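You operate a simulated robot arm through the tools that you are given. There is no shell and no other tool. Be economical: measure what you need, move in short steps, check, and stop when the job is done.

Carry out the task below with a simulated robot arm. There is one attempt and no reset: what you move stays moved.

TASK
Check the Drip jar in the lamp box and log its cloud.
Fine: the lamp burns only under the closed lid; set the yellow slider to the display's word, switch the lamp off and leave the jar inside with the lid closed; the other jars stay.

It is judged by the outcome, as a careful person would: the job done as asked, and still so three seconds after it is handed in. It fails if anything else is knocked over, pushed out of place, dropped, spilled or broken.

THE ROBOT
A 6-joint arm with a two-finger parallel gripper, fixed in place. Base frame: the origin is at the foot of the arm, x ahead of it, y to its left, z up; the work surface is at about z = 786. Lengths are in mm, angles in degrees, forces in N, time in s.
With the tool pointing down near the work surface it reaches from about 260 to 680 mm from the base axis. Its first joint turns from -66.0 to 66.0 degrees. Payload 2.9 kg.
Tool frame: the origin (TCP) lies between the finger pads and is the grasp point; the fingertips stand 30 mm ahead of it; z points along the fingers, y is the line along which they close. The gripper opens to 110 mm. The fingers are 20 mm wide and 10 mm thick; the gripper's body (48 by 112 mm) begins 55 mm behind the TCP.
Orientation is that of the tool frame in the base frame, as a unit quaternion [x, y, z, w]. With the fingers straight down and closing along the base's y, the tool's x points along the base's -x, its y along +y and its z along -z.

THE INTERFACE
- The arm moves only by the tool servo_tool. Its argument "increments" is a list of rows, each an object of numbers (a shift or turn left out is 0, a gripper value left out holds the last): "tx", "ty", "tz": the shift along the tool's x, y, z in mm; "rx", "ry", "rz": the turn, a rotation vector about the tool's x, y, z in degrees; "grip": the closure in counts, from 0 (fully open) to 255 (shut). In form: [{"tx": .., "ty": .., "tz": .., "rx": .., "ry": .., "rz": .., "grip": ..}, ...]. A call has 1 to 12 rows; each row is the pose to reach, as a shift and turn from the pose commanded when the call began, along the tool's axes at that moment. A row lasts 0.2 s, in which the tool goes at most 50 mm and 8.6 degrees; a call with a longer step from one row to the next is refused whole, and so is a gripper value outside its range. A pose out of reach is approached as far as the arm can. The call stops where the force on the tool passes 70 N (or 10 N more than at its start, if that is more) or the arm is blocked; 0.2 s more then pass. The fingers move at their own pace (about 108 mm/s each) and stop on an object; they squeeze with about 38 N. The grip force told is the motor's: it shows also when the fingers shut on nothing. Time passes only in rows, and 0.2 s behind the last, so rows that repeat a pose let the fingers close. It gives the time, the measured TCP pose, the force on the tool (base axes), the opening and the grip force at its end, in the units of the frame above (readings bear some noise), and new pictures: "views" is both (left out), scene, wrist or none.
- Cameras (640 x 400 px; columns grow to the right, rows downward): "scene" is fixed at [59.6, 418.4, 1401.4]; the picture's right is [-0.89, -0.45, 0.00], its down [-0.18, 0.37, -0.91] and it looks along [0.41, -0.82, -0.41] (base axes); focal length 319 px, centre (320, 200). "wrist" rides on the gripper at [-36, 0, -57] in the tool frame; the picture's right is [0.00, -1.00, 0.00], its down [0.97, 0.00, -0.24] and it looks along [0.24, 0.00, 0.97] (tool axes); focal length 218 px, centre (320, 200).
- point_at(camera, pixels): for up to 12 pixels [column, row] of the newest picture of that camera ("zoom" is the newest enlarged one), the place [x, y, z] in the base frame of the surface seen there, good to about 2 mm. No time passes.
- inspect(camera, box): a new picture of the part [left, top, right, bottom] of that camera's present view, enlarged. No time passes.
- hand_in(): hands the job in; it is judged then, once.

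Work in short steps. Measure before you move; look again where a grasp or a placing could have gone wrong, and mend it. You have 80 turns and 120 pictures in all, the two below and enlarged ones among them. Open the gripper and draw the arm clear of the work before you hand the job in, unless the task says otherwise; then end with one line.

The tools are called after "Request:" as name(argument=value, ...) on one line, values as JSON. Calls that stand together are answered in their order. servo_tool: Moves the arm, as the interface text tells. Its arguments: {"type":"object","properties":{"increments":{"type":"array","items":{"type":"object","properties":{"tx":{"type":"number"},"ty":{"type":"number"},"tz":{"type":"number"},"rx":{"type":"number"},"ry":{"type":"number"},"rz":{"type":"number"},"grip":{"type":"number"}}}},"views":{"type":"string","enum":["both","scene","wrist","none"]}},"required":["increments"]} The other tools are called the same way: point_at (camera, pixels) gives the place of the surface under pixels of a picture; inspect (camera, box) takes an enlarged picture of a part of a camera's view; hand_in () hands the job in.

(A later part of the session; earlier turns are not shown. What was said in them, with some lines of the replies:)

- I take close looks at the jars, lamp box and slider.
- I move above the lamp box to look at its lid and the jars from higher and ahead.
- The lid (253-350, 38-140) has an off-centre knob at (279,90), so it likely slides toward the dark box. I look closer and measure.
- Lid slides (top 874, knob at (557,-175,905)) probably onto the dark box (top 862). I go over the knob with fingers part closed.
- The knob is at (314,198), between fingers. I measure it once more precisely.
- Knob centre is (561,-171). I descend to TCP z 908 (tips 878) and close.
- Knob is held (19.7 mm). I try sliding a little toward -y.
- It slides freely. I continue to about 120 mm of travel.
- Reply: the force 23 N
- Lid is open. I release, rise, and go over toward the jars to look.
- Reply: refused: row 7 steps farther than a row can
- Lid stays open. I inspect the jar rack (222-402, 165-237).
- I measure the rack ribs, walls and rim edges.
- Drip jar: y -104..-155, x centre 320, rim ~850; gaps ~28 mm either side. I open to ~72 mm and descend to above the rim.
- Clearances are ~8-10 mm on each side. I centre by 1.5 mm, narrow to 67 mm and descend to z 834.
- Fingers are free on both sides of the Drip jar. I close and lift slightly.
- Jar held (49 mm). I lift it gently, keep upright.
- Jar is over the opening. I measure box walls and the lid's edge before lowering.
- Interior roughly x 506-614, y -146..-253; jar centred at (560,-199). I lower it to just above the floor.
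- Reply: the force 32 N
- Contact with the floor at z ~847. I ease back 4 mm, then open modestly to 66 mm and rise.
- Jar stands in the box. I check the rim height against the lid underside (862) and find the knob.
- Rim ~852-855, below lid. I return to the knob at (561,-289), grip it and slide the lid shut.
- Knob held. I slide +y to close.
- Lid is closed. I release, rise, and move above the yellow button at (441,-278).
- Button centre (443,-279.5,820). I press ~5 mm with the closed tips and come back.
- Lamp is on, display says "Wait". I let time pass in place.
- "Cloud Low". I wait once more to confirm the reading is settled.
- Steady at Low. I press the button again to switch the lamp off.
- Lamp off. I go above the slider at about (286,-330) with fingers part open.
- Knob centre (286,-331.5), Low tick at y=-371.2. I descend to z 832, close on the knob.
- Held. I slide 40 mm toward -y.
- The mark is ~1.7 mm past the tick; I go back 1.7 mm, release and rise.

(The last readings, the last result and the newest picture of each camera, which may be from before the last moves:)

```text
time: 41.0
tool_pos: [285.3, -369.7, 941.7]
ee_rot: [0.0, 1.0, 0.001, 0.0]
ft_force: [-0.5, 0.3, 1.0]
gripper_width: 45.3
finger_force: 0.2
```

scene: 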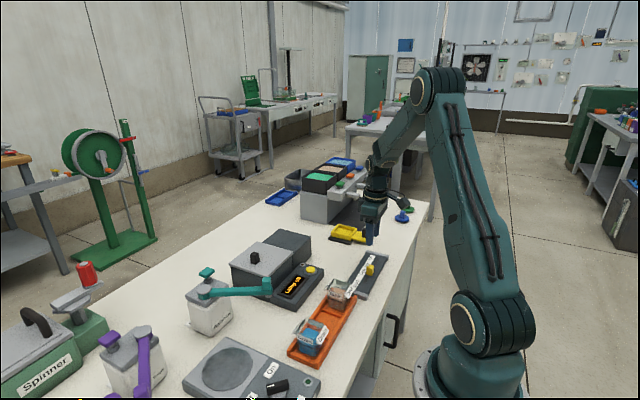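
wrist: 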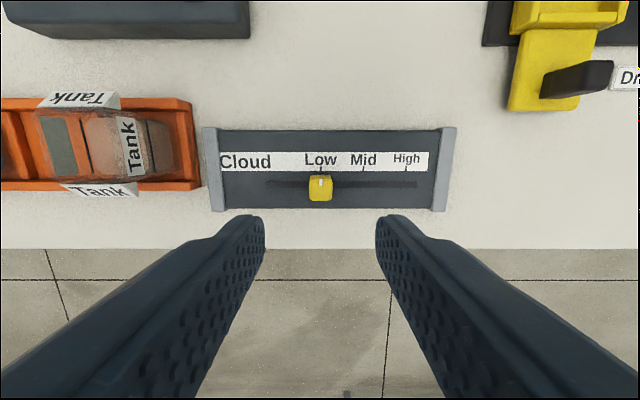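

Slider mark aligns with Low. I raise the arm, open the gripper, and take a final look.

Request:
servo_tool(increments=[{"tz": -45, "grip": 60}, {"tz": -90, "grip": 0}, {"tz": -135, "ty": 10}, {"tz": -180, "ty": 25}, {"tz": -205, "ty": 60, "tx": -20}, {"tz": -205, "ty": 100, "tx": -40}])

Request:
inspect(camera="scene", box=[190, 210, 430, 370])

Request:
inspect(camera="wrist", box=[160, 0, 480, 220])

```text
time: 42.4
tool_pos: [325.6, -268.0, 1145.3]
ee_rot: [0.001, 1.0, 0.0, 0.0]
ft_force: [0.8, -0.1, 0.5]
gripper_width: 110.1
finger_force: 0.0
```

scene: 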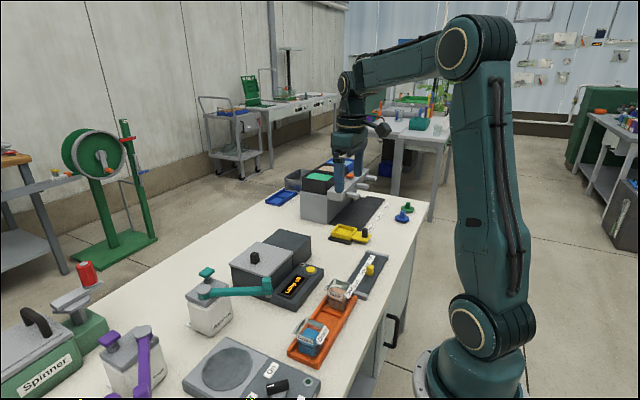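
wrist: 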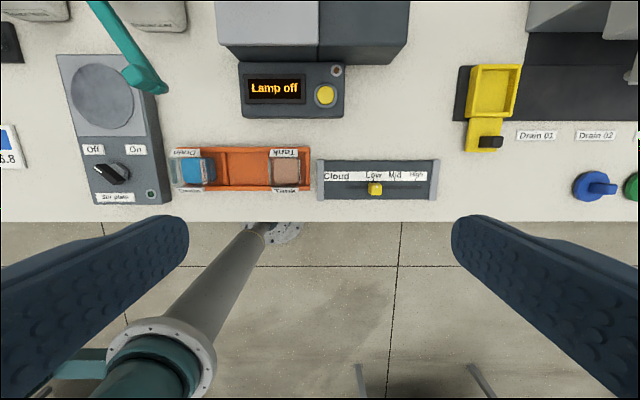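

```text
2.50 times, centred on (310, 290) of scene
```

zoom: 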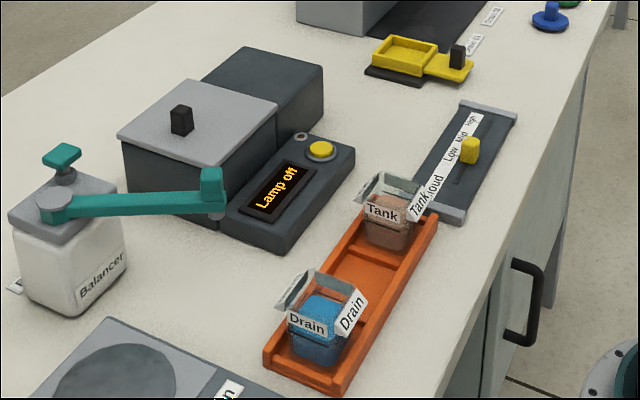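

```text
1.82 times, centred on (320, 110) of wrist
```

zoom: 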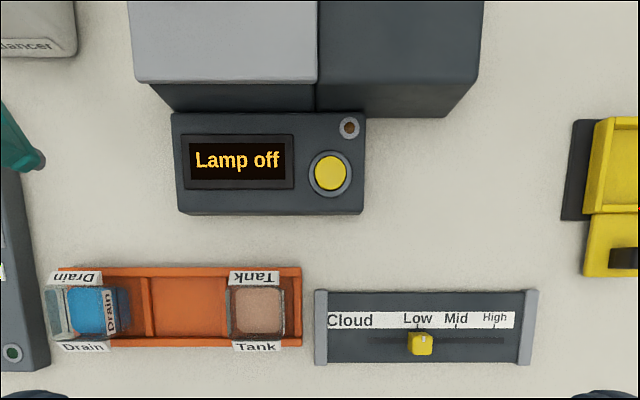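

The lid is closed, the lamp is off, the slider is on Low, and the other jars are in place. I hand in.

Request:
hand_in()

```text
The job is handed in.
```

The Drip jar read "Cloud Low", so I set the yellow slider to Low, switched the lamp off and left the jar in the lamp box with the lid closed; the other jars were not moved.
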